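You operate a simulated robot arm through the tools that you are given. There is no shell and no other tool. Be economical: measure what you need, move in short steps, check, and stop when the job is done.

The job below is to be done with a simulated robot arm. You get a single attempt, and the scene is never put back.

JOB
Unmute purple, its fader to -10 dB, orange fader off, mute orange.
Fine: in this order; other faders and mutes stay as they are.
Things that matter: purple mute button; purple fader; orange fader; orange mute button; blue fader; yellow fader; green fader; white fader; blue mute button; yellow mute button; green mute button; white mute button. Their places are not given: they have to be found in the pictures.

The check looks at the end state, three seconds after you hand in, the way a careful person would. Anything else that was tipped, shoved, dropped, spilled or broken makes it a failure.

ROBOT AND FRAMES
A 6-joint arm with a two-finger parallel gripper, fixed in place. Base frame: the origin is at the foot of the arm, x ahead of it, y to its left, z up. Lengths are in mm, angles in degrees, forces in N, time in s.
With the tool pointing down near the work surface it reaches from about 340 to 760 mm from the base axis. Its first joint turns from -66.0 to 66.0 degrees. Payload 2.45 kg.
Tool frame: the origin (TCP) lies between the finger pads and is the grasp point; the fingertips stand 24 mm ahead of it; z points along the fingers, y is the line along which they close. Largest opening 68 mm; finger width 17, thickness 10; the body of the gripper, 40 by 70 mm, starts 41 mm behind the TCP.
Orientation is that of the tool frame in the base frame, as a unit quaternion [w, x, y, z]. With the fingers straight down and closing along the base's y, the tool's x points along the base's -x, its y along +y and its z along -z.

CONTROLS
- The arm moves only by the tool servo_tool. Its argument "increments" is a list of rows, each a list of 6 numbers: the shift along the base's x, y, z in units of 250 mm (1.0 is 250 mm), then the turn, a rotation vector about the base's x, y, z in units of 180 degrees (1.0 is 180 degrees). In form: [[dx, dy, dz, ax, ay, az], ...]. A call has 1 to 8 rows; each row is the pose to reach, as a shift and turn from the pose commanded when the call began. "fingers" is the gripper command, from -1 (shut) to 1 (fully open), values between in proportion, set as the call begins (left out, the last holds). A call with a number of a shift or a turn outside -1 to 1 is refused whole. A row lasts 0.2 s, in which the tool goes at most 50 mm and 8.6 degrees; a call with a longer step from one row to the next is refused whole, and so is a gripper value outside its range. Where a pose cannot be reached the arm comes as near as it can. A force on the tool above 40 N (or 10 N above the force at the start of the call, whichever is more), or a blocked arm, ends the call early, and 0.2 s more pass. The fingers move at their own pace (about 108 mm/s each) and stop on an object; they squeeze with about 27 N. The grip force told is the motor's: it shows also when the fingers shut on nothing. Time passes only in rows, and 0.2 s behind the last, so rows that repeat a pose let the fingers close. It gives the time, the measured TCP pose, the force on the tool (base axes), the opening and the grip force at its end, in the units of the frame above (readings bear some noise).
- Cameras (640 x 400 px; columns grow to the right, rows downward): "scene" is fixed at [178.1, 426.5, 1464.7]; the picture's right is [-0.61, -0.79, 0.00], its down [-0.47, 0.37, -0.80] and it looks along [0.63, -0.49, -0.60] (base axes); focal length 355 px, centre (320, 200). "wrist" rides on the gripper at [-32, 0, -39] in the tool frame; the picture's right is [0.00, -1.00, 0.00], its down [0.97, 0.00, -0.24] and it looks along [0.24, 0.00, 0.97] (tool axes); focal length 218 px, centre (320, 200).
- get_image(camera): a new picture of that camera. It takes no simulated time.
- measure_at(camera, pixels): for up to 12 pixels [column, row] of the newest picture of that camera ("zoom" is the newest enlarged one), the place [x, y, z] in the base frame of the surface seen there, good to about 2 mm. It takes no simulated time.
- zoom(camera, box): a new picture of the part [left, top, right, bottom] of that camera's present view, enlarged. It takes no simulated time.
- job_done(): hands the job in; it is judged then, once.

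Go step by step. Measure first, check grasps and placings, and put right what went wrong. The budget is 80 turns and 54 pictures, counting those below and the enlarged ones. Unless the task says otherwise, let go and move clear before handing in, and close with one line.

The tools are called after "Call:" as name(argument=value, ...) on one line, values as JSON. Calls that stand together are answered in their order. servo_tool: Moves the arm, as the interface text tells. Its arguments: {"type":"object","properties":{"increments":{"type":"array","items":{"type":"array","items":{"type":"number"}}},"fingers":{"type":"number"}},"required":["increments"]} The other tools are called the same way: get_image (camera) takes a picture; measure_at (camera, pixels) gives the place of the surface under pixels of a picture; zoom (camera, box) takes an enlarged picture of a part of a camera's view; job_done () hands the job in.

At the start:

```text
time_s: 0.0
position: [407.0, 143.0, 1166.0]
tcp_rot: [0.0, 0.0, 1.0, 0.0]
ft_force: [-0.4, -0.1, -0.6]
width: 68.2
grip_force: 0.1
```

scene: 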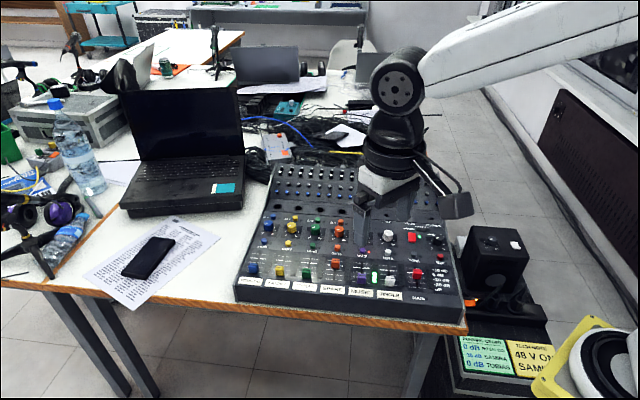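
wrist: 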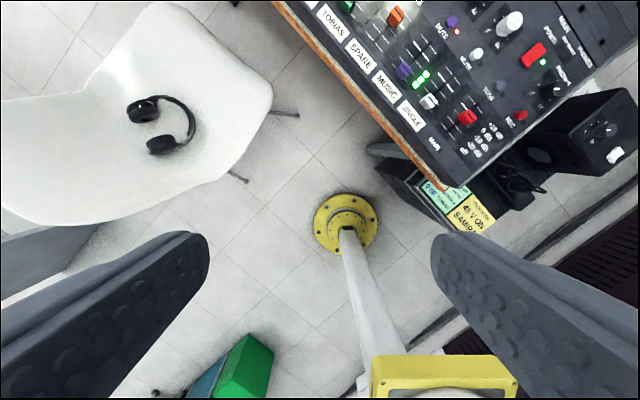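

The mixer is at about pixels (235-465, 165-330) in the scene picture. I'll enlarge it to see the details.

Call:
zoom(camera="scene", box=[230, 200, 350, 310])

Call:
zoom(camera="scene", box=[320, 210, 470, 320])

```text
3.64 times, centred on (290, 255) of scene
```

zoom: 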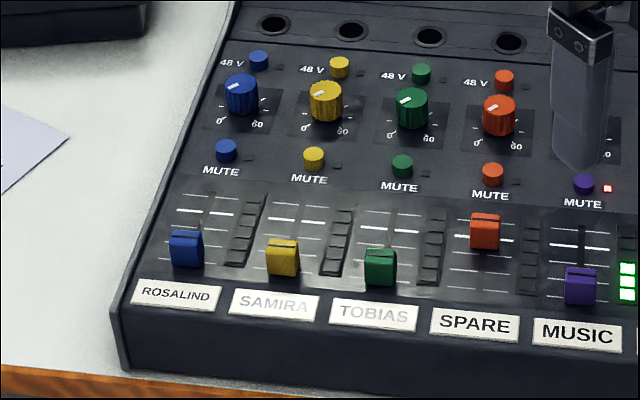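

```text
3.64 times, centred on (395, 265) of scene
```

zoom: 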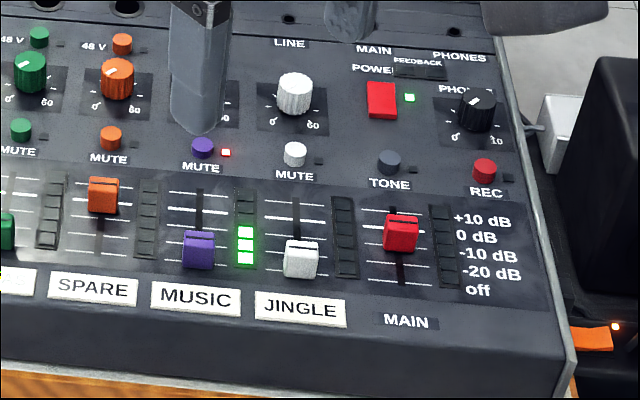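

The purple mute LED is lit at (226,152), and the orange fader is high at (103,195). I'll measure the controls and the scale lines next.

Call:
measure_at(camera="zoom", pixels=[[203, 143], [111, 133], [198, 237], [198, 255], [103, 183], [103, 200], [401, 219], [294, 150], [301, 246], [226, 152], [136, 137], [190, 165]])

Call:
zoom(camera="scene", box=[330, 245, 390, 295])

```text
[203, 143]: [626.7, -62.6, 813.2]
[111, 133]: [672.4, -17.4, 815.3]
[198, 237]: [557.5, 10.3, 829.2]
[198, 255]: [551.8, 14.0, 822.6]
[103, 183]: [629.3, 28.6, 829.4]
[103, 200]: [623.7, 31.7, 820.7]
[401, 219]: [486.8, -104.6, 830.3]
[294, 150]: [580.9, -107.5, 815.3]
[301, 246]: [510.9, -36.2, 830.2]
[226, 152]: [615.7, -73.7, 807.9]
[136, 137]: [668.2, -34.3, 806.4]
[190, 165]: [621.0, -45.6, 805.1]
```

```text
8.00 times, centred on (360, 270) of scene
```

zoom: 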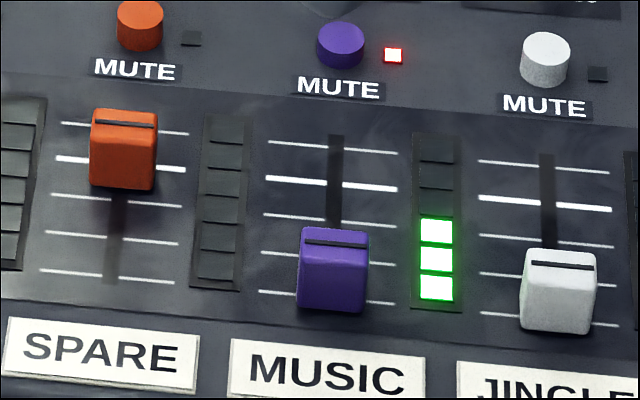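

Next I'll measure the scale lines and slots of the purple and orange strips, then the caps' pointer lines.

Call:
measure_at(camera="zoom", pixels=[[270, 142], [396, 152], [268, 178], [394, 189], [265, 215], [393, 227], [262, 253], [260, 291], [392, 302], [42, 270], [175, 281], [52, 196]])

Call:
measure_at(camera="zoom", pixels=[[335, 242], [310, 241], [362, 245], [333, 300], [125, 124], [98, 122], [152, 126], [140, 12], [341, 32], [545, 45], [125, 112], [335, 231]])

```text
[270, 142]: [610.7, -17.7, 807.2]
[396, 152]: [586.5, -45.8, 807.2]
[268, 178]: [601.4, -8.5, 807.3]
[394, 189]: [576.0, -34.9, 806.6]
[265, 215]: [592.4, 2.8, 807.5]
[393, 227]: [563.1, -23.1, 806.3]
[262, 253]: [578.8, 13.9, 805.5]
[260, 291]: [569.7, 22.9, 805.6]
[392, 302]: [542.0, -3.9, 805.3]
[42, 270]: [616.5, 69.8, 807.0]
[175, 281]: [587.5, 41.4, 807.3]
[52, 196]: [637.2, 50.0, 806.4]
```

```text
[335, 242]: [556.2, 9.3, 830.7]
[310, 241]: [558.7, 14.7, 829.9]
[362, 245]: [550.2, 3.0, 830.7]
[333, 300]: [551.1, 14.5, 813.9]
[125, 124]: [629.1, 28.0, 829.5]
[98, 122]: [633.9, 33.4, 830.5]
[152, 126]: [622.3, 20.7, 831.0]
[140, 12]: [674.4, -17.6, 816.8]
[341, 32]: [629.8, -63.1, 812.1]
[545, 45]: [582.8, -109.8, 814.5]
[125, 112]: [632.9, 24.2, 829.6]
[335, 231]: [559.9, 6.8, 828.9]
```

Fader travel runs along (0.707,-0.707), and the strips sit 65 mm apart. Purple is at off, with -10 dB about 29.6 mm up. I'll close the fingers, turn -45° and go high above the purple mute at about (628,-63).

Call:
servo_tool(increments=[[0.1106, -0.1028, -0.04, 0, 0, -0.03125], [0.2213, -0.2056, -0.08, 0, 0, -0.0625], [0.332, -0.3084, -0.12, 0, 0, -0.09375], [0.4426, -0.4112, -0.16, 0, 0, -0.125], [0.5533, -0.514, -0.2, 0, 0, -0.15625], [0.6639, -0.6168, -0.24, 0, 0, -0.1875], [0.7746, -0.7196, -0.28, 0, 0, -0.21875], [0.8852, -0.8224, -0.32, 0, 0, -0.25]], fingers=-1)

```text
time_s: 1.8
position: [631.1, -63.1, 1086.7]
tcp_rot: [0.0, 0.383, 0.924, 0.0]
ft_force: [-0.1, -0.7, 0.5]
width: 0.1
grip_force: 23.5
```

The tool is oriented correctly, high above the button. I'll descend until the tips are about 30 mm above it.

Call:
servo_tool(increments=[[0, 0, -0.18, 0, 0, 0], [0, 0, -0.36, 0, 0, 0], [0, 0, -0.54, 0, 0, 0], [0, 0, -0.7, 0, 0, 0], [0, 0, -0.8, 0, 0, 0], [0, 0, -0.864, 0, 0, 0], [0, 0, -0.864, 0, 0, 0]])

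Call:
get_image(camera="wrist")

Call:
zoom(camera="scene", box=[320, 210, 440, 310])

```text
time_s: 3.4
position: [627.2, -61.0, 871.5]
tcp_rot: [0.0, 0.383, 0.924, 0.0]
ft_force: [0.3, -0.2, 0.1]
width: 0.0
grip_force: 23.2
```

```text
48 pictures are left
```

wrist: 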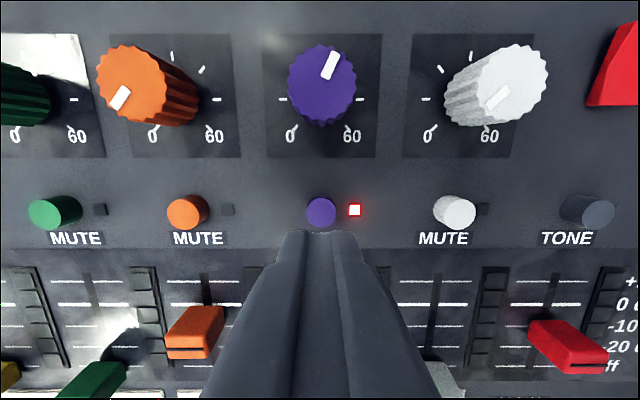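

```text
4.00 times, centred on (380, 260) of scene
```

zoom: 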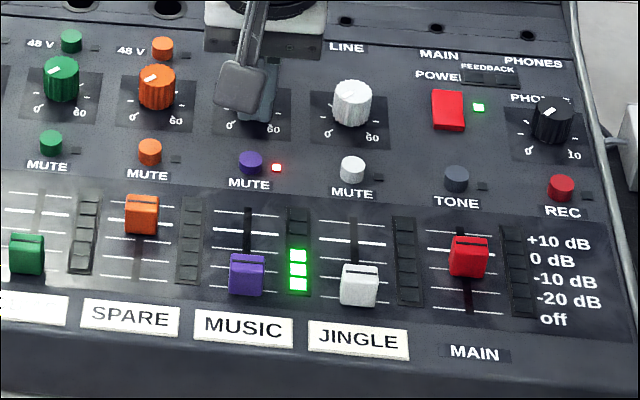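

The fingertips sit just below the purple button at wrist (321,212). I'll refine the places from this closer view.

Call:
measure_at(camera="wrist", pixels=[[321, 210], [321, 200], [321, 222], [321, 238], [188, 211], [457, 211], [355, 210], [196, 325], [560, 340]])

```text
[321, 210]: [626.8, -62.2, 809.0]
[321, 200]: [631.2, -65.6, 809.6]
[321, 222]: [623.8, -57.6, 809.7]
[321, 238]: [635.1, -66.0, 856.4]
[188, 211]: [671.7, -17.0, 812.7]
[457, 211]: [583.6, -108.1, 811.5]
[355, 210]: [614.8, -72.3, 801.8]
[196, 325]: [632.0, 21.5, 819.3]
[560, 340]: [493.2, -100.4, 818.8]
```

The purple button stands about 3 mm lower than the others, so it is latched in. The tool is centred on it, so I'll press down in small steps.

Call:
servo_tool(increments=[[0, 0, -0.08, 0, 0, 0], [0, 0, -0.12, 0, 0, 0], [0, 0, -0.132, 0, 0, 0], [0, 0, -0.14, 0, 0, 0], [0, 0, -0.148, 0, 0, 0]])

Call:
zoom(camera="scene", box=[320, 210, 440, 310])

```text
time_s: 4.6
position: [628.6, -62.3, 833.7]
tcp_rot: [0.0, 0.382, 0.924, 0.0]
ft_force: [0.4, -0.3, -1.3]
width: 0.0
grip_force: 22.8
```

```text
4.00 times, centred on (380, 260) of scene
```

zoom: 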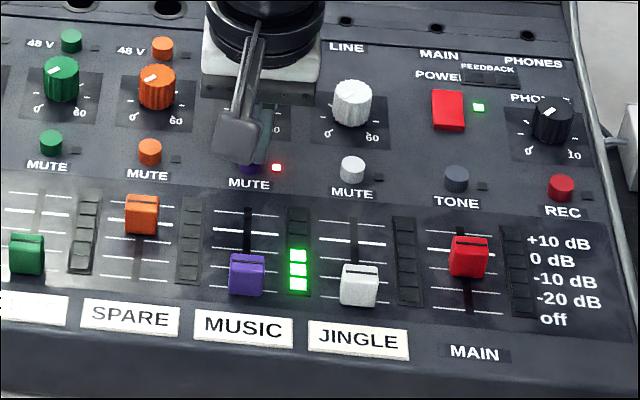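

There is no contact force yet and the LED is still red. I'll go on down by 1 mm steps.

Call:
servo_tool(increments=[[0, 0, -0.004, 0, 0, 0], [0, 0, -0.008, 0, 0, 0], [0, 0, -0.012, 0, 0, 0]])

Call:
zoom(camera="scene", box=[350, 230, 400, 290])

```text
time_s: 5.4
position: [629.0, -61.8, 830.2]
tcp_rot: [0.0, 0.382, 0.924, 0.001]
ft_force: [-0.1, 0.9, 2.0]
width: 0.0
grip_force: 23.9
```

```text
6.67 times, centred on (375, 260) of scene
```

zoom: 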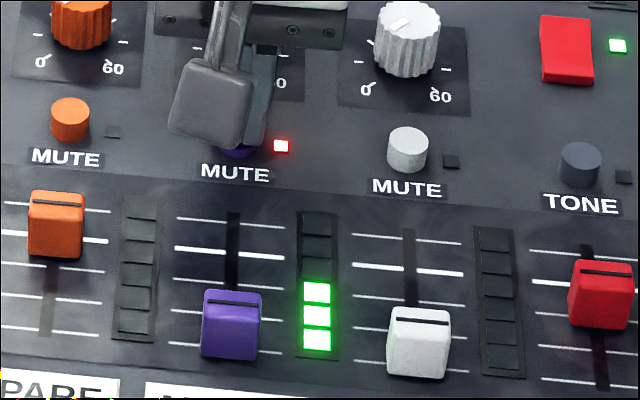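

Force is up to about 2 N and the LED is still red. I'll press a little deeper.

Call:
servo_tool(increments=[[0, 0, -0.004, 0, 0, 0], [0, 0, -0.008, 0, 0, 0]])

Call:
zoom(camera="scene", box=[350, 230, 400, 290])

```text
time_s: 6.0
position: [628.5, -62.6, 828.7]
tcp_rot: [0.0, 0.383, 0.924, 0.0]
ft_force: [-2.3, 3.6, 6.3]
width: 0.0
grip_force: 23.6
```

```text
6.67 times, centred on (375, 260) of scene
```

zoom: 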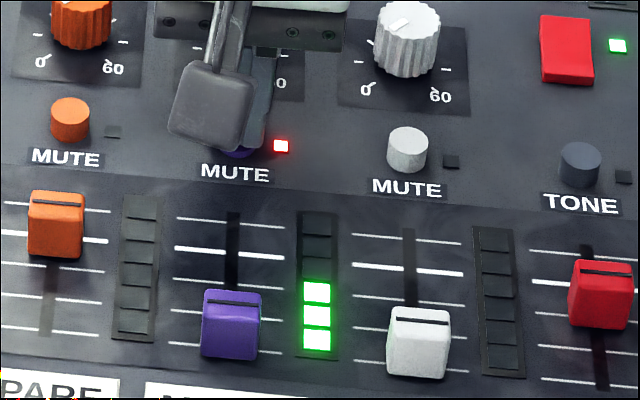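

Force is 6 N. The switch may toggle on release, so I'll lift and look.

Call:
servo_tool(increments=[[0, 0, 0.04, 0, 0, 0], [0, 0, 0.16, 0, 0, 0], [0, 0, 0.168, 0, 0, 0]])

Call:
get_image(camera="wrist")

```text
time_s: 6.8
position: [628.2, -60.8, 870.3]
tcp_rot: [0.0, 0.383, 0.924, -0.001]
ft_force: [-0.3, -0.2, -0.1]
width: 0.0
grip_force: 23.6
```

```text
43 pictures are left
```

wrist: 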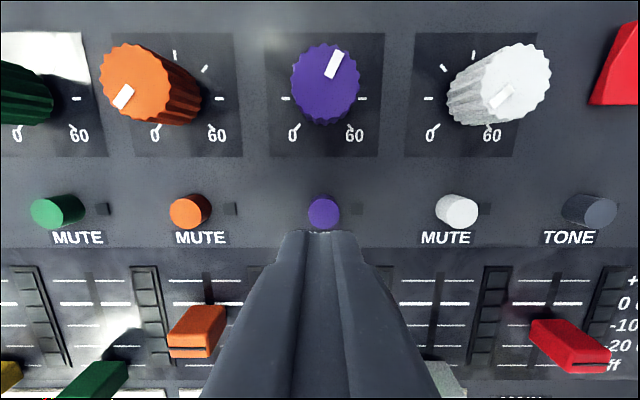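

The purple LED at (355,210) is now dark, so purple is unmuted. Next I'll open the fingers to about 36 mm and move above the purple cap at (555.6, 9.3).

Call:
servo_tool(increments=[[-0.09, 0.09, 0, 0, 0, 0], [-0.19, 0.188, 0, 0, 0, 0], [-0.2908, 0.2876, 0, 0, 0, 0], [-0.2908, 0.2876, 0, 0, 0, 0]], fingers=0.06)

Call:
get_image(camera="wrist")

```text
time_s: 7.8
position: [553.9, 10.7, 870.7]
tcp_rot: [0.001, 0.383, 0.924, 0.0]
ft_force: [0.0, -0.5, -0.3]
width: 36.0
grip_force: 0.0
```

```text
42 pictures are left
```

wrist: 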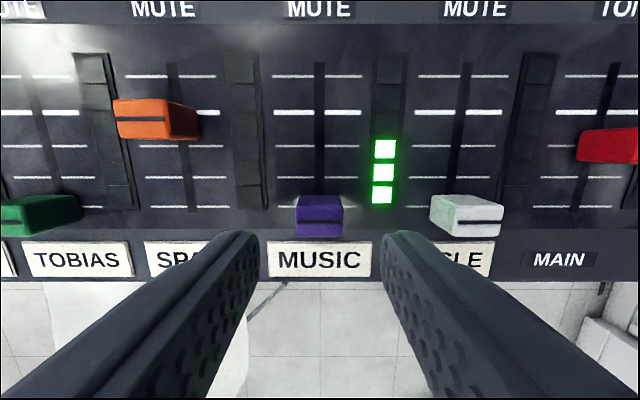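

The purple cap at (319,215) lies midway between the fingers. I'll measure it and the scale from here.

Call:
measure_at(camera="wrist", pixels=[[302, 221], [320, 222], [337, 222], [285, 206], [352, 206], [285, 144], [350, 144], [285, 113], [350, 113], [155, 206], [215, 206], [143, 120]])

```text
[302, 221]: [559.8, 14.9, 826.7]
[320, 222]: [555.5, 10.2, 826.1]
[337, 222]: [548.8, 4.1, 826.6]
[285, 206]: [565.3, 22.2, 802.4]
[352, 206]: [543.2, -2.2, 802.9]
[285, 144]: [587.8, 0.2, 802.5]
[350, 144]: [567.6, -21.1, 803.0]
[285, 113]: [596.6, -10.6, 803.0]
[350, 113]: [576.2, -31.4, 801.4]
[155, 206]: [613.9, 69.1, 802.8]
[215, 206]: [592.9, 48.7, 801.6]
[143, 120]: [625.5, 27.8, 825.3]
```

Pointer is at s≈385.5 (off) and -10 dB is at s≈415.8, so I need about 30 mm. I'll lower around the cap to TCP 836.

Call:
servo_tool(increments=[[0, 0, -0.06, 0, 0, 0], [0, 0, -0.11, 0, 0, 0], [0, 0, -0.136, 0, 0, 0], [0, 0, -0.136, 0, 0, 0]])

Call:
servo_tool(increments=[[0, 0, 0, 0, 0, 0], [0, 0, 0, 0, 0, 0]], fingers=-1)

Call:
get_image(camera="wrist")

```text
time_s: 8.8
position: [554.9, 9.7, 837.4]
tcp_rot: [0.001, 0.383, 0.924, 0.001]
ft_force: [-1.0, 0.6, 0.0]
width: 36.3
grip_force: 0.1
```

```text
time_s: 9.4
position: [555.7, 10.4, 837.4]
tcp_rot: [0.001, 0.382, 0.924, 0.0]
ft_force: [8.0, 9.2, -8.0]
width: 18.7
grip_force: 36.8
```

```text
41 pictures are left
```

wrist: 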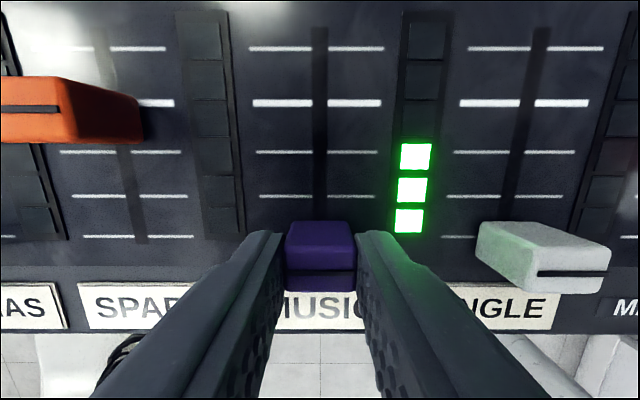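

The cap is gripped at 18.7 mm with a small side load. I'll slide 30 mm up the slot, easing the side load by half a millimetre.

Call:
servo_tool(increments=[[0.023, -0.019, 0, 0, 0, 0], [0.044, -0.04, 0, 0, 0, 0], [0.065, -0.061, 0, 0, 0, 0], [0.0869, -0.0829, 0, 0, 0, 0], [0.0869, -0.0829, 0, 0, 0, 0]])

Call:
zoom(camera="scene", box=[330, 245, 390, 295])

Call:
get_image(camera="wrist")

```text
time_s: 10.6
position: [575.6, -9.3, 837.1]
tcp_rot: [-0.001, 0.384, 0.923, 0.0]
ft_force: [-9.7, -8.7, 17.4]
width: 18.7
grip_force: 37.2
```

```text
8.00 times, centred on (360, 270) of scene
```

zoom: 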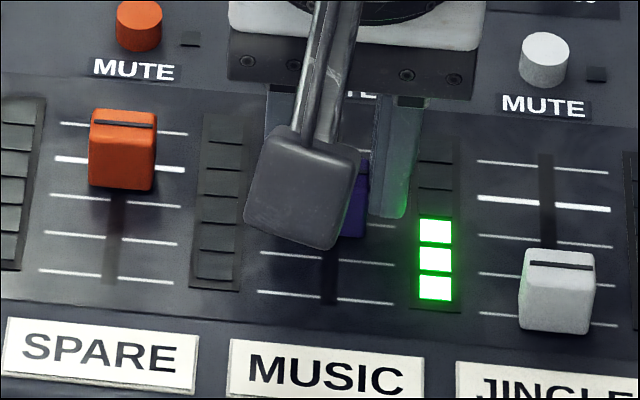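

```text
39 pictures are left
```

wrist: 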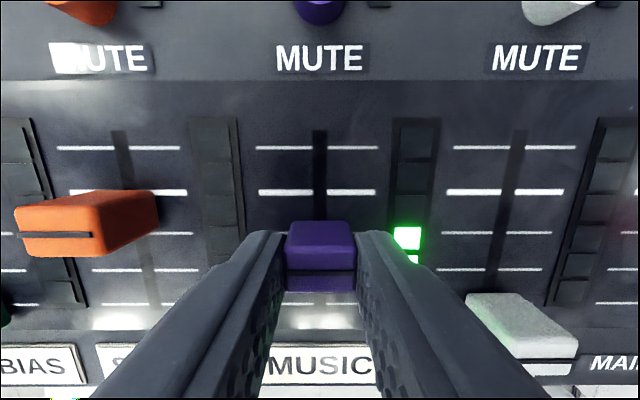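

The cap travelled with the fingers. I'll open, lift to 875 and move back toward -u to view it.

Call:
servo_tool(increments=[[0, 0, 0, 0, 0, 0], [0, 0, 0, 0, 0, 0]], fingers=0.06)

Call:
servo_tool(increments=[[0, 0, 0.08, 0, 0, 0], [0, 0, 0.16, 0, 0, 0], [0, 0, 0.16, 0, 0, 0]])

Call:
get_image(camera="wrist")

Call:
zoom(camera="scene", box=[330, 245, 390, 295])

```text
time_s: 11.2
position: [576.3, -9.1, 835.8]
tcp_rot: [0.0, 0.383, 0.924, -0.001]
ft_force: [0.2, 0.5, -0.3]
width: 36.2
grip_force: 0.1
```

```text
time_s: 12.0
position: [575.7, -10.6, 878.0]
tcp_rot: [0.001, 0.383, 0.924, 0.0]
ft_force: [1.7, -0.6, 0.2]
width: 35.8
grip_force: 0.1
```

```text
38 pictures are left
```

wrist: 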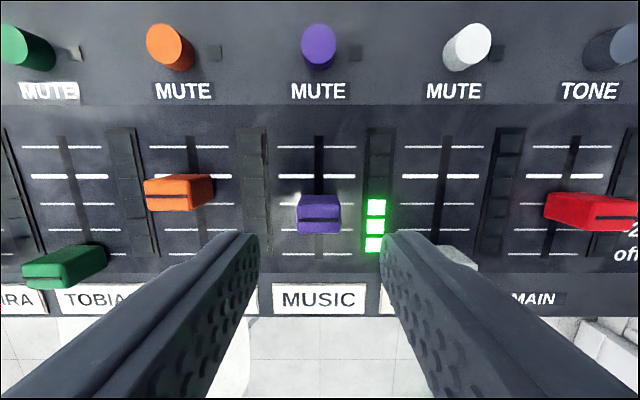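

```text
8.00 times, centred on (360, 270) of scene
```

zoom: 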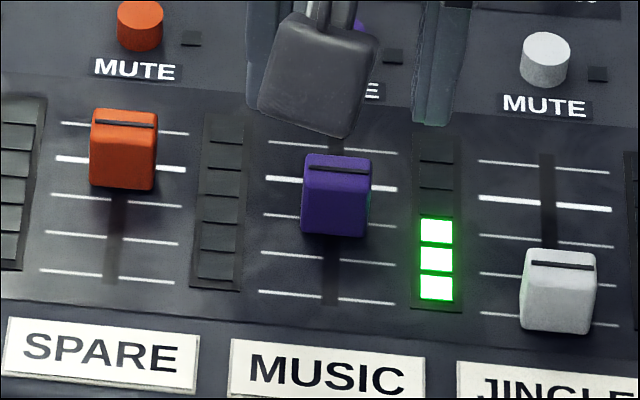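

The purple pointer is at zoom (338,169). I'll measure it together with the -10 lines from both views.

Call:
measure_at(camera="zoom", pixels=[[315, 167], [325, 168], [338, 169], [350, 170], [362, 172], [265, 215], [280, 216], [382, 226], [392, 227], [262, 291], [280, 292], [385, 301]])

Call:
measure_at(camera="wrist", pixels=[[304, 220], [312, 220], [320, 221], [328, 221], [336, 221], [285, 202], [295, 202], [345, 202], [353, 202], [285, 254], [345, 254], [352, 254]])

```text
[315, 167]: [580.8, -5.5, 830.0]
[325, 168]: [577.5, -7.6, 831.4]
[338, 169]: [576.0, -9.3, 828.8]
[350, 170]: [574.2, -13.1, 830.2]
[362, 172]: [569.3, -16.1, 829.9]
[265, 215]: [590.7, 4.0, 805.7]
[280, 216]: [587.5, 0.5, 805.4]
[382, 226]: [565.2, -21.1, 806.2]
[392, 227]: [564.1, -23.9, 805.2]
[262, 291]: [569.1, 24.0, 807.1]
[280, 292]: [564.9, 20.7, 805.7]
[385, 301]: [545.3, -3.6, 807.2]
```

```text
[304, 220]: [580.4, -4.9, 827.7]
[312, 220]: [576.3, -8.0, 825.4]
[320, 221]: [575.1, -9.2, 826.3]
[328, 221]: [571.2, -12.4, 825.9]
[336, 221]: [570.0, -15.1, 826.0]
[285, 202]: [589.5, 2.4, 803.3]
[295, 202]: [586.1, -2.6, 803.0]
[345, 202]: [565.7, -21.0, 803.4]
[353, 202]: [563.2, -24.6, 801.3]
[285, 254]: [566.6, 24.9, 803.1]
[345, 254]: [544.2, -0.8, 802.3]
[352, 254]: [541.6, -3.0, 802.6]
```

The pointer is about 1.5 mm short of the -10 line: s≈414.3 against 415.2 from the scene, 413.3 against 415.5 from the wrist. I'll regrip and nudge it up.

Call:
servo_tool(increments=[[0, 0, -0.08, 0, 0, 0], [0, 0, -0.15, 0, 0, 0], [0, 0, -0.16, 0, 0, 0], [0, 0, -0.16, 0, 0, 0]])

Call:
servo_tool(increments=[[0, 0, 0, 0, 0, 0], [0, 0, 0, 0, 0, 0], [0.0028, -0.0028, 0, 0, 0, 0], [0.0054, -0.0054, 0, 0, 0, 0], [0.0054, -0.0054, 0, 0, 0, 0], [0.0054, -0.0054, 0, 0, 0, 0]], fingers=-1)

Call:
servo_tool(increments=[[0, 0, 0, 0, 0, 0], [0, 0, 0, 0, 0, 0]], fingers=0.06)

Call:
servo_tool(increments=[[0, 0, 0.08, 0, 0, 0], [0, 0, 0.16, 0, 0, 0], [0, 0, 0.16, 0, 0, 0]])

Call:
get_image(camera="wrist")

Call:
zoom(camera="scene", box=[330, 245, 390, 295])

```text
time_s: 13.0
position: [577.6, -10.7, 836.8]
tcp_rot: [-0.001, 0.383, 0.924, 0.0]
ft_force: [0.2, 0.3, 0.1]
width: 36.0
grip_force: 0.0
```

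```text
time_s: 14.4
position: [578.6, -12.8, 836.4]
tcp_rot: [0.0, 0.382, 0.924, 0.0]
ft_force: [-1.6, -2.2, 3.5]
width: 18.7
grip_force: 37.0
```

```text
time_s: 15.0
position: [578.4, -12.8, 836.6]
tcp_rot: [-0.001, 0.384, 0.923, 0.001]
ft_force: [0.7, 0.2, 0.0]
width: 35.7
grip_force: 0.1
```

```text
time_s: 15.8
position: [579.3, -12.7, 877.1]
tcp_rot: [0.0, 0.383, 0.924, 0.0]
ft_force: [-0.6, 0.3, 0.3]
width: 35.7
grip_force: 0.0
```

```text
36 pictures are left
```

wrist: 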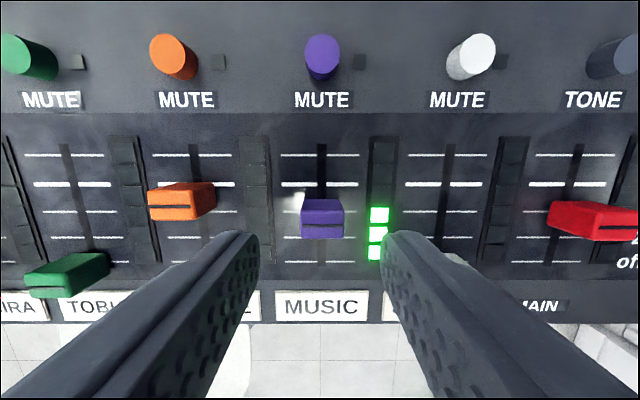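

```text
8.00 times, centred on (360, 270) of scene
```

zoom: 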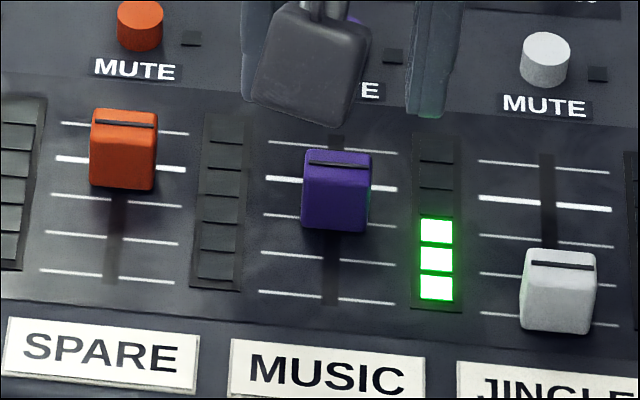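

The pointer is now at zoom row about 163. I'll verify it by measuring.

Call:
measure_at(camera="zoom", pixels=[[315, 161], [325, 162], [338, 163], [350, 164], [362, 165], [265, 215], [280, 216], [382, 226], [392, 227]])

Call:
measure_at(camera="wrist", pixels=[[306, 226], [314, 226], [322, 226], [330, 226], [338, 226], [287, 210], [297, 210], [348, 210], [356, 210], [150, 206], [157, 206], [164, 206]])

```text
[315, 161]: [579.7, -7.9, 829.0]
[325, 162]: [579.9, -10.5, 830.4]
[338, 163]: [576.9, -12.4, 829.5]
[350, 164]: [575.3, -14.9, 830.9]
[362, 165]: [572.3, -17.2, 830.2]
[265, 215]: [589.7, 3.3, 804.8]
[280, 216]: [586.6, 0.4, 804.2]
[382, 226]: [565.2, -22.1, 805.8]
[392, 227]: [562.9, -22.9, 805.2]
```

```text
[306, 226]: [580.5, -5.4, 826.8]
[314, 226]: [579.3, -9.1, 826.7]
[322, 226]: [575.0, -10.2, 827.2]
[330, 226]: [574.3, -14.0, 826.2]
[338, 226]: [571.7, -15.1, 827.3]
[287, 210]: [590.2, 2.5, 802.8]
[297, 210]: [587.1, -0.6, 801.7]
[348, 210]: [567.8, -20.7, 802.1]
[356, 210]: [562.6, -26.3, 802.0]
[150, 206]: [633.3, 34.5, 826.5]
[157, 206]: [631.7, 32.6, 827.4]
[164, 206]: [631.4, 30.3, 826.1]
```

Both views agree that purple is at -10 dB to within about half a millimetre. Next I'll go above the orange cap at about (628.6, 28.2).

Call:
servo_tool(increments=[[0.1, 0.082, 0, 0, 0, 0], [0.1996, 0.164, 0, 0, 0, 0], [0.1996, 0.164, 0, 0, 0, 0]])

Call:
get_image(camera="wrist")

```text
time_s: 16.6
position: [631.4, 29.4, 877.7]
tcp_rot: [0.0, 0.383, 0.924, 0.0]
ft_force: [0.4, 0.2, 0.0]
width: 36.0
grip_force: 0.0
```

```text
34 pictures are left
```

wrist: 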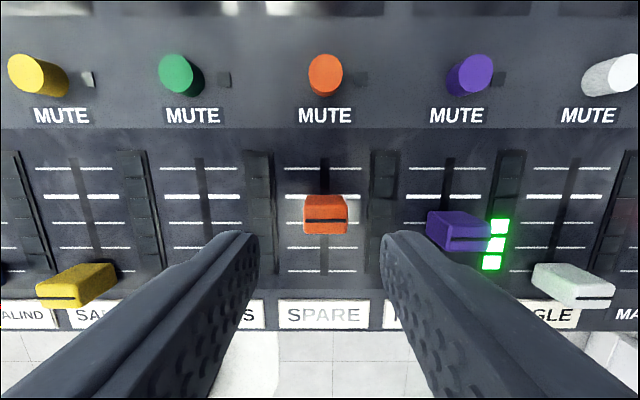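

The orange cap at (325,215) is nearly centred, so I'll trim about 1.5 mm, lower and grip.

Call:
servo_tool(increments=[[-0.005, -0.005, -0.08, 0, 0, 0], [-0.005, -0.005, -0.15, 0, 0, 0], [-0.005, -0.005, -0.16, 0, 0, 0], [-0.005, -0.005, -0.16, 0, 0, 0]])

Call:
servo_tool(increments=[[0, 0, 0, 0, 0, 0], [0, 0, 0, 0, 0, 0]], fingers=-1)

Call:
servo_tool(increments=[[-0.027, 0.027, 0, 0, 0, 0], [-0.054, 0.054, 0, 0, 0, 0], [-0.081, 0.081, 0, 0, 0, 0], [-0.1, 0.1, 0, 0, 0, 0], [-0.1103, 0.1103, 0, 0, 0, 0], [-0.1103, 0.1103, 0, 0, 0, 0]])

Call:
get_image(camera="wrist")

```text
time_s: 17.6
position: [626.4, 27.2, 838.5]
tcp_rot: [0.0, 0.383, 0.924, 0.0]
ft_force: [0.9, 0.6, -0.4]
width: 36.0
grip_force: 0.0
```

```text
time_s: 18.2
position: [628.0, 28.4, 838.1]
tcp_rot: [0.002, 0.383, 0.924, 0.002]
ft_force: [12.0, 12.4, -9.6]
width: 18.8
grip_force: 36.9
```

```text
time_s: 19.6
position: [602.4, 55.6, 837.4]
tcp_rot: [0.001, 0.383, 0.924, 0.0]
ft_force: [15.0, 14.2, 2.0]
width: 18.9
grip_force: 36.7
```

```text
33 pictures are left
```

wrist: 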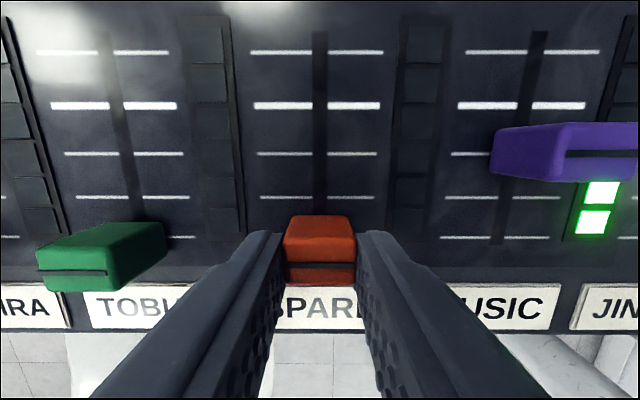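

The cap reads s≈386.6. I'll release, lift and check it.

Call:
servo_tool(increments=[[0, 0, 0, 0, 0, 0], [0, 0, 0, 0, 0, 0]], fingers=0.06)

Call:
servo_tool(increments=[[0, 0, 0.08, 0, 0, 0], [0, 0, 0.16, 0, 0, 0], [0, 0, 0.16, 0, 0, 0]])

Call:
get_image(camera="wrist")

Call:
zoom(camera="scene", box=[315, 245, 375, 295])

```text
time_s: 20.2
position: [598.7, 55.7, 836.7]
tcp_rot: [-0.001, 0.383, 0.924, -0.001]
ft_force: [-0.5, -0.8, -0.5]
width: 36.2
grip_force: 0.1
```

```text
time_s: 21.0
position: [599.8, 56.3, 877.4]
tcp_rot: [0.001, 0.382, 0.924, 0.0]
ft_force: [0.2, 0.0, -0.3]
width: 36.0
grip_force: 0.0
```

```text
32 pictures are left
```

wrist: 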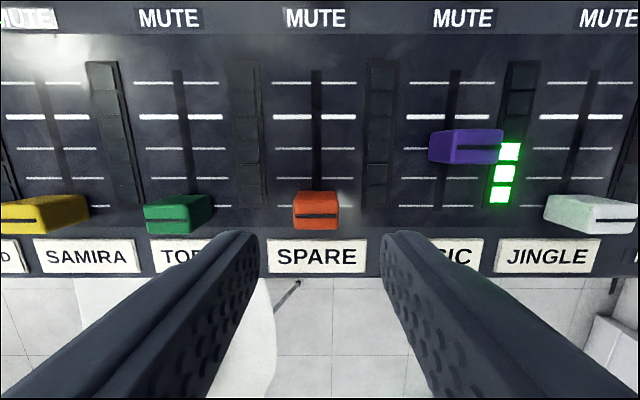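

```text
8.00 times, centred on (345, 270) of scene
```

zoom: 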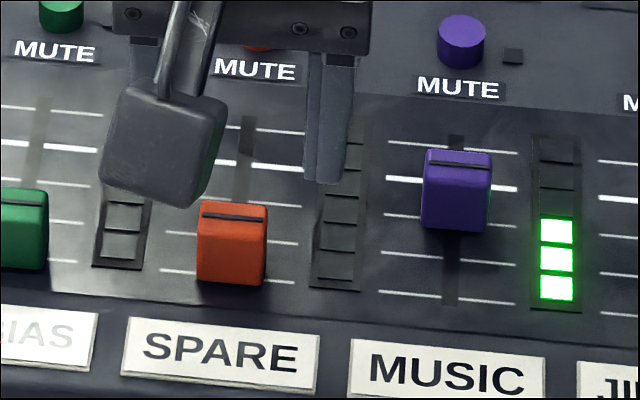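

The orange pointer at zoom (233,217) looks a couple of mm above the off line. I'll measure it.

Call:
measure_at(camera="zoom", pixels=[[210, 215], [222, 216], [233, 217], [245, 218], [258, 219], [165, 270], [180, 271], [280, 281], [292, 282], [443, 163]])

Call:
measure_at(camera="wrist", pixels=[[300, 215], [308, 215], [316, 216], [324, 216], [332, 216], [282, 207], [288, 207], [345, 207], [350, 207]])

```text
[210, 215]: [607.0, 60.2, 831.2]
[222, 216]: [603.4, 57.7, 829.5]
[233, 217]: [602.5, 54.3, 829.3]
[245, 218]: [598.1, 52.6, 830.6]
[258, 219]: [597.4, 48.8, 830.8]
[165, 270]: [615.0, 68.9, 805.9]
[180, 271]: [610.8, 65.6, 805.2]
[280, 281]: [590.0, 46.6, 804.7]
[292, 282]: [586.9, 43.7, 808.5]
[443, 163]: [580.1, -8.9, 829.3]
```

```text
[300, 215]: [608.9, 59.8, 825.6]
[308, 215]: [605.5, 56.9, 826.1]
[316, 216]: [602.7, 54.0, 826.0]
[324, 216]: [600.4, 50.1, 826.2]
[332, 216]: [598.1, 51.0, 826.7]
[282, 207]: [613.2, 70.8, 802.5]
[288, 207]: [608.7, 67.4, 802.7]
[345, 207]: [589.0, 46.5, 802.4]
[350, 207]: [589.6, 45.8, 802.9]
```

It is still about 2.5–3 mm above off. I'll regrip and move it 3 mm further down.

Call:
servo_tool(increments=[[0, 0, -0.08, 0, 0, 0], [0, 0, -0.15, 0, 0, 0], [0, 0, -0.16, 0, 0, 0], [0, 0, -0.16, 0, 0, 0]])

Call:
servo_tool(increments=[[0, 0, 0, 0, 0, 0], [0, 0, 0, 0, 0, 0], [-0.004, 0.004, 0, 0, 0, 0], [-0.0085, 0.0085, 0, 0, 0, 0], [-0.0085, 0.0085, 0, 0, 0, 0], [-0.0085, 0.0085, 0, 0, 0, 0]], fingers=-1)

Call:
servo_tool(increments=[[0, 0, 0, 0, 0, 0], [0, 0, 0, 0, 0, 0]], fingers=0.06)

Call:
servo_tool(increments=[[0, 0, 0.08, 0, 0, 0], [0, 0, 0.16, 0, 0, 0], [0, 0, 0.16, 0, 0, 0]])

Call:
get_image(camera="wrist")

Call:
zoom(camera="scene", box=[315, 245, 375, 295])

```text
time_s: 22.0
position: [600.3, 56.0, 835.4]
tcp_rot: [0.0, 0.382, 0.924, 0.0]
ft_force: [0.4, 0.1, -0.9]
width: 36.3
grip_force: 0.0
```

```text
time_s: 23.4
position: [599.5, 57.8, 836.6]
tcp_rot: [0.001, 0.383, 0.924, 0.001]
ft_force: [22.5, 18.2, -25.6]
width: 18.8
grip_force: 36.9
```

```text
time_s: 24.0
position: [597.1, 57.9, 836.0]
tcp_rot: [-0.001, 0.382, 0.924, 0.0]
ft_force: [-0.2, 0.7, 0.6]
width: 36.0
grip_force: 0.1
```

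```text
time_s: 24.8
position: [598.4, 57.5, 876.4]
tcp_rot: [0.0, 0.383, 0.924, 0.0]
ft_force: [0.1, -0.2, -0.2]
width: 36.2
grip_force: 0.0
```

```text
30 pictures are left
```

wrist: 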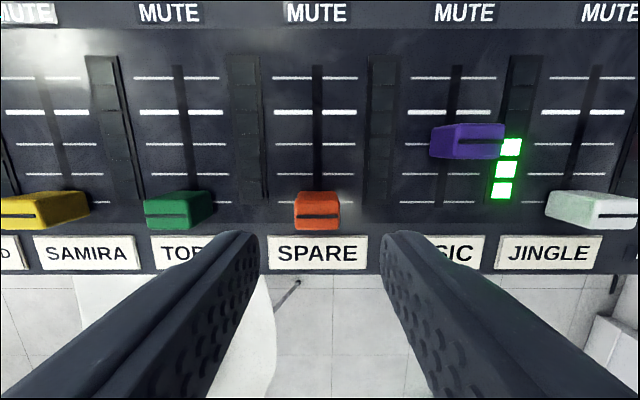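

```text
8.00 times, centred on (345, 270) of scene
```

zoom: 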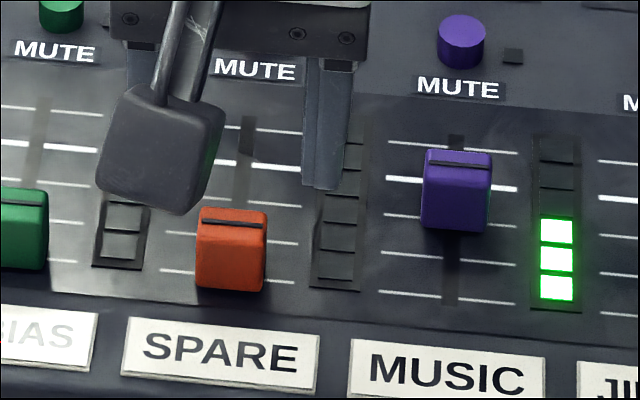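

The orange pointer now sits 53.5 px above its off line, and purple showed 54 px when it was at off. I'll measure to confirm.

Call:
measure_at(camera="zoom", pixels=[[210, 221], [222, 222], [233, 223], [245, 224], [258, 225]])

Call:
measure_at(camera="wrist", pixels=[[302, 216], [309, 216], [317, 216], [325, 216], [333, 216], [284, 202], [290, 202], [345, 202], [352, 202]])

```text
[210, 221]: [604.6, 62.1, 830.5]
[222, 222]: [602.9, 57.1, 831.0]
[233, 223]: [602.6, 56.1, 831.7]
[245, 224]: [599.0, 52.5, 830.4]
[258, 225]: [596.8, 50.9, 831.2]
```

```text
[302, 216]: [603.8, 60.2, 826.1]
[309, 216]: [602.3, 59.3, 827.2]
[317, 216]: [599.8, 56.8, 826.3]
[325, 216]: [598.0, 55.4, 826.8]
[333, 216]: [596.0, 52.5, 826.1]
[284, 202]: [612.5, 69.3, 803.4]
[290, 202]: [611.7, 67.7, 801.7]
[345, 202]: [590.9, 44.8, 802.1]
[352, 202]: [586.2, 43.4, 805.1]
```

Orange is at off in both views. I'll close the fingers and go above the orange mute at (673.3, -17.4).

Call:
servo_tool(increments=[[0.1, -0.098, 0, 0, 0, 0], [0.2, -0.197, 0, 0, 0, 0], [0.3024, -0.296, 0, 0, 0, 0], [0.3024, -0.296, 0, 0, 0, 0]], fingers=-1)

Call:
get_image(camera="wrist")

```text
time_s: 25.8
position: [674.5, -15.1, 875.0]
tcp_rot: [0.0, 0.382, 0.924, -0.001]
ft_force: [-0.6, 0.6, -0.3]
width: 0.0
grip_force: 24.0
```

```text
28 pictures are left
```

wrist: 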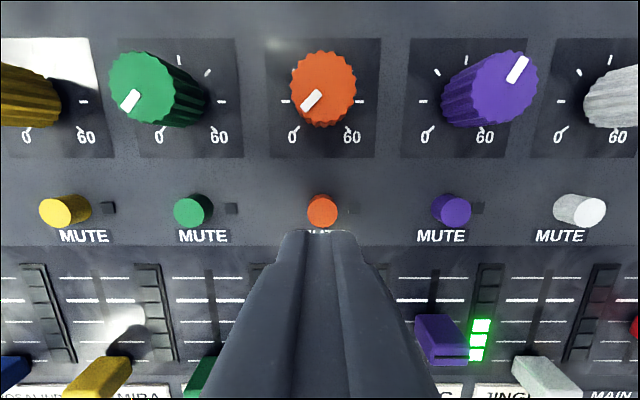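

The tool is centred on the orange button the same way as before. I'll press to the depth that worked for purple, then release.

Call:
servo_tool(increments=[[0, 0, -0.1, 0, 0, 0], [0, 0, -0.14, 0, 0, 0], [0, 0, -0.16, 0, 0, 0], [0, 0, -0.172, 0, 0, 0], [0, 0, -0.18, 0, 0, 0], [0, 0, -0.186, 0, 0, 0], [0, 0, -0.192, 0, 0, 0]])

Call:
servo_tool(increments=[[0, 0, 0.04, 0, 0, 0], [0, 0, 0.18, 0, 0, 0], [0, 0, 0.192, 0, 0, 0]])

Call:
get_image(camera="wrist")

```text
time_s: 27.4
position: [673.1, -17.3, 830.2]
tcp_rot: [0.0, 0.382, 0.924, 0.0]
ft_force: [1.5, 0.5, 3.0]
width: 0.0
grip_force: 23.7
```

```text
time_s: 28.2
position: [669.9, -14.0, 875.7]
tcp_rot: [0.0, 0.383, 0.924, 0.0]
ft_force: [-0.4, -0.6, 0.4]
width: 0.0
grip_force: 23.3
```

```text
27 pictures are left
```

wrist: 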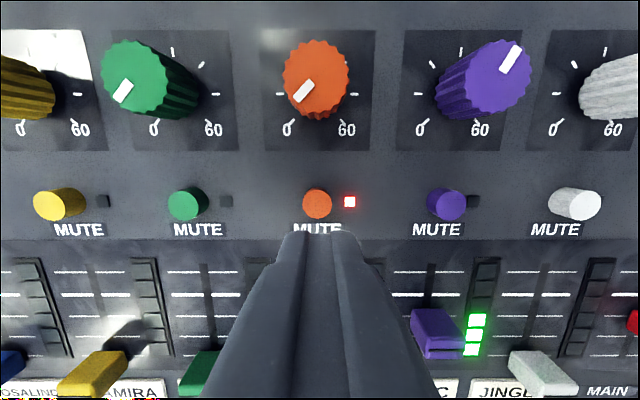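

The orange mute LED at (349,202) is now lit and the purple one is dark. I'll lift clear and look over the whole panel.

Call:
servo_tool(increments=[[0, 0, 0.18, 0, 0, 0], [0, 0, 0.36, 0, 0, 0], [0, 0, 0.54, 0, 0, 0], [0, 0, 0.72, 0, 0, 0], [0, 0, 0.72, 0, 0, 0]])

Call:
zoom(camera="scene", box=[230, 200, 390, 310])

Call:
zoom(camera="scene", box=[320, 210, 470, 320])

```text
time_s: 29.4
position: [670.4, -14.8, 1059.4]
tcp_rot: [0.0, 0.383, 0.924, 0.0]
ft_force: [-0.3, 0.4, 0.8]
width: 0.1
grip_force: 23.7
```

```text
3.64 times, centred on (310, 255) of scene
```

zoom: 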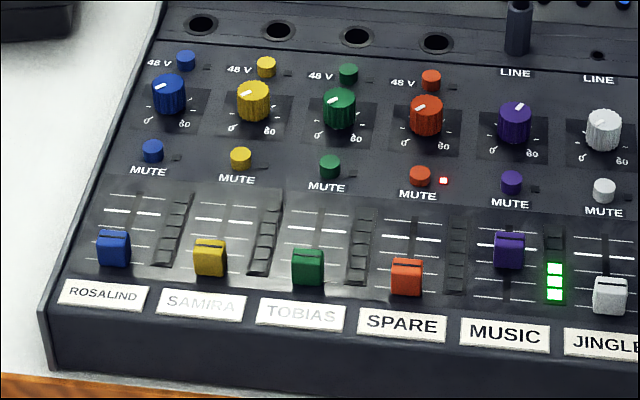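

```text
3.64 times, centred on (395, 265) of scene
```

zoom: 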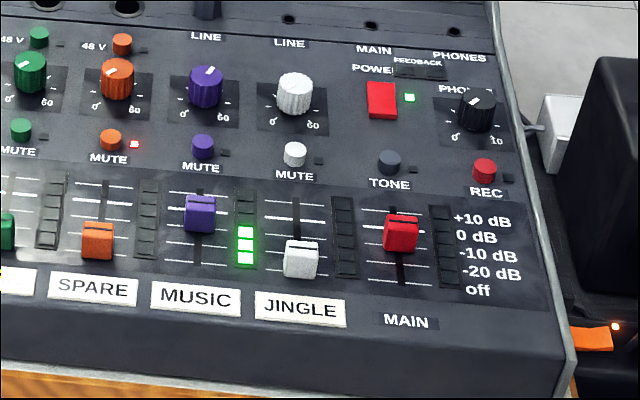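

The panel matches the job: the purple LED is dark with its fader at -10 dB, the orange fader is at off with its LED lit, and the other controls look unchanged. I'm handing in.

Call:
job_done()

```text
The job is handed in.
```

I unmuted purple, set its fader to -10 dB (within about 0.5 mm by measurement), pulled the orange fader to off, and muted orange, in that order; the other faders and mutes look unchanged in the last pictures.
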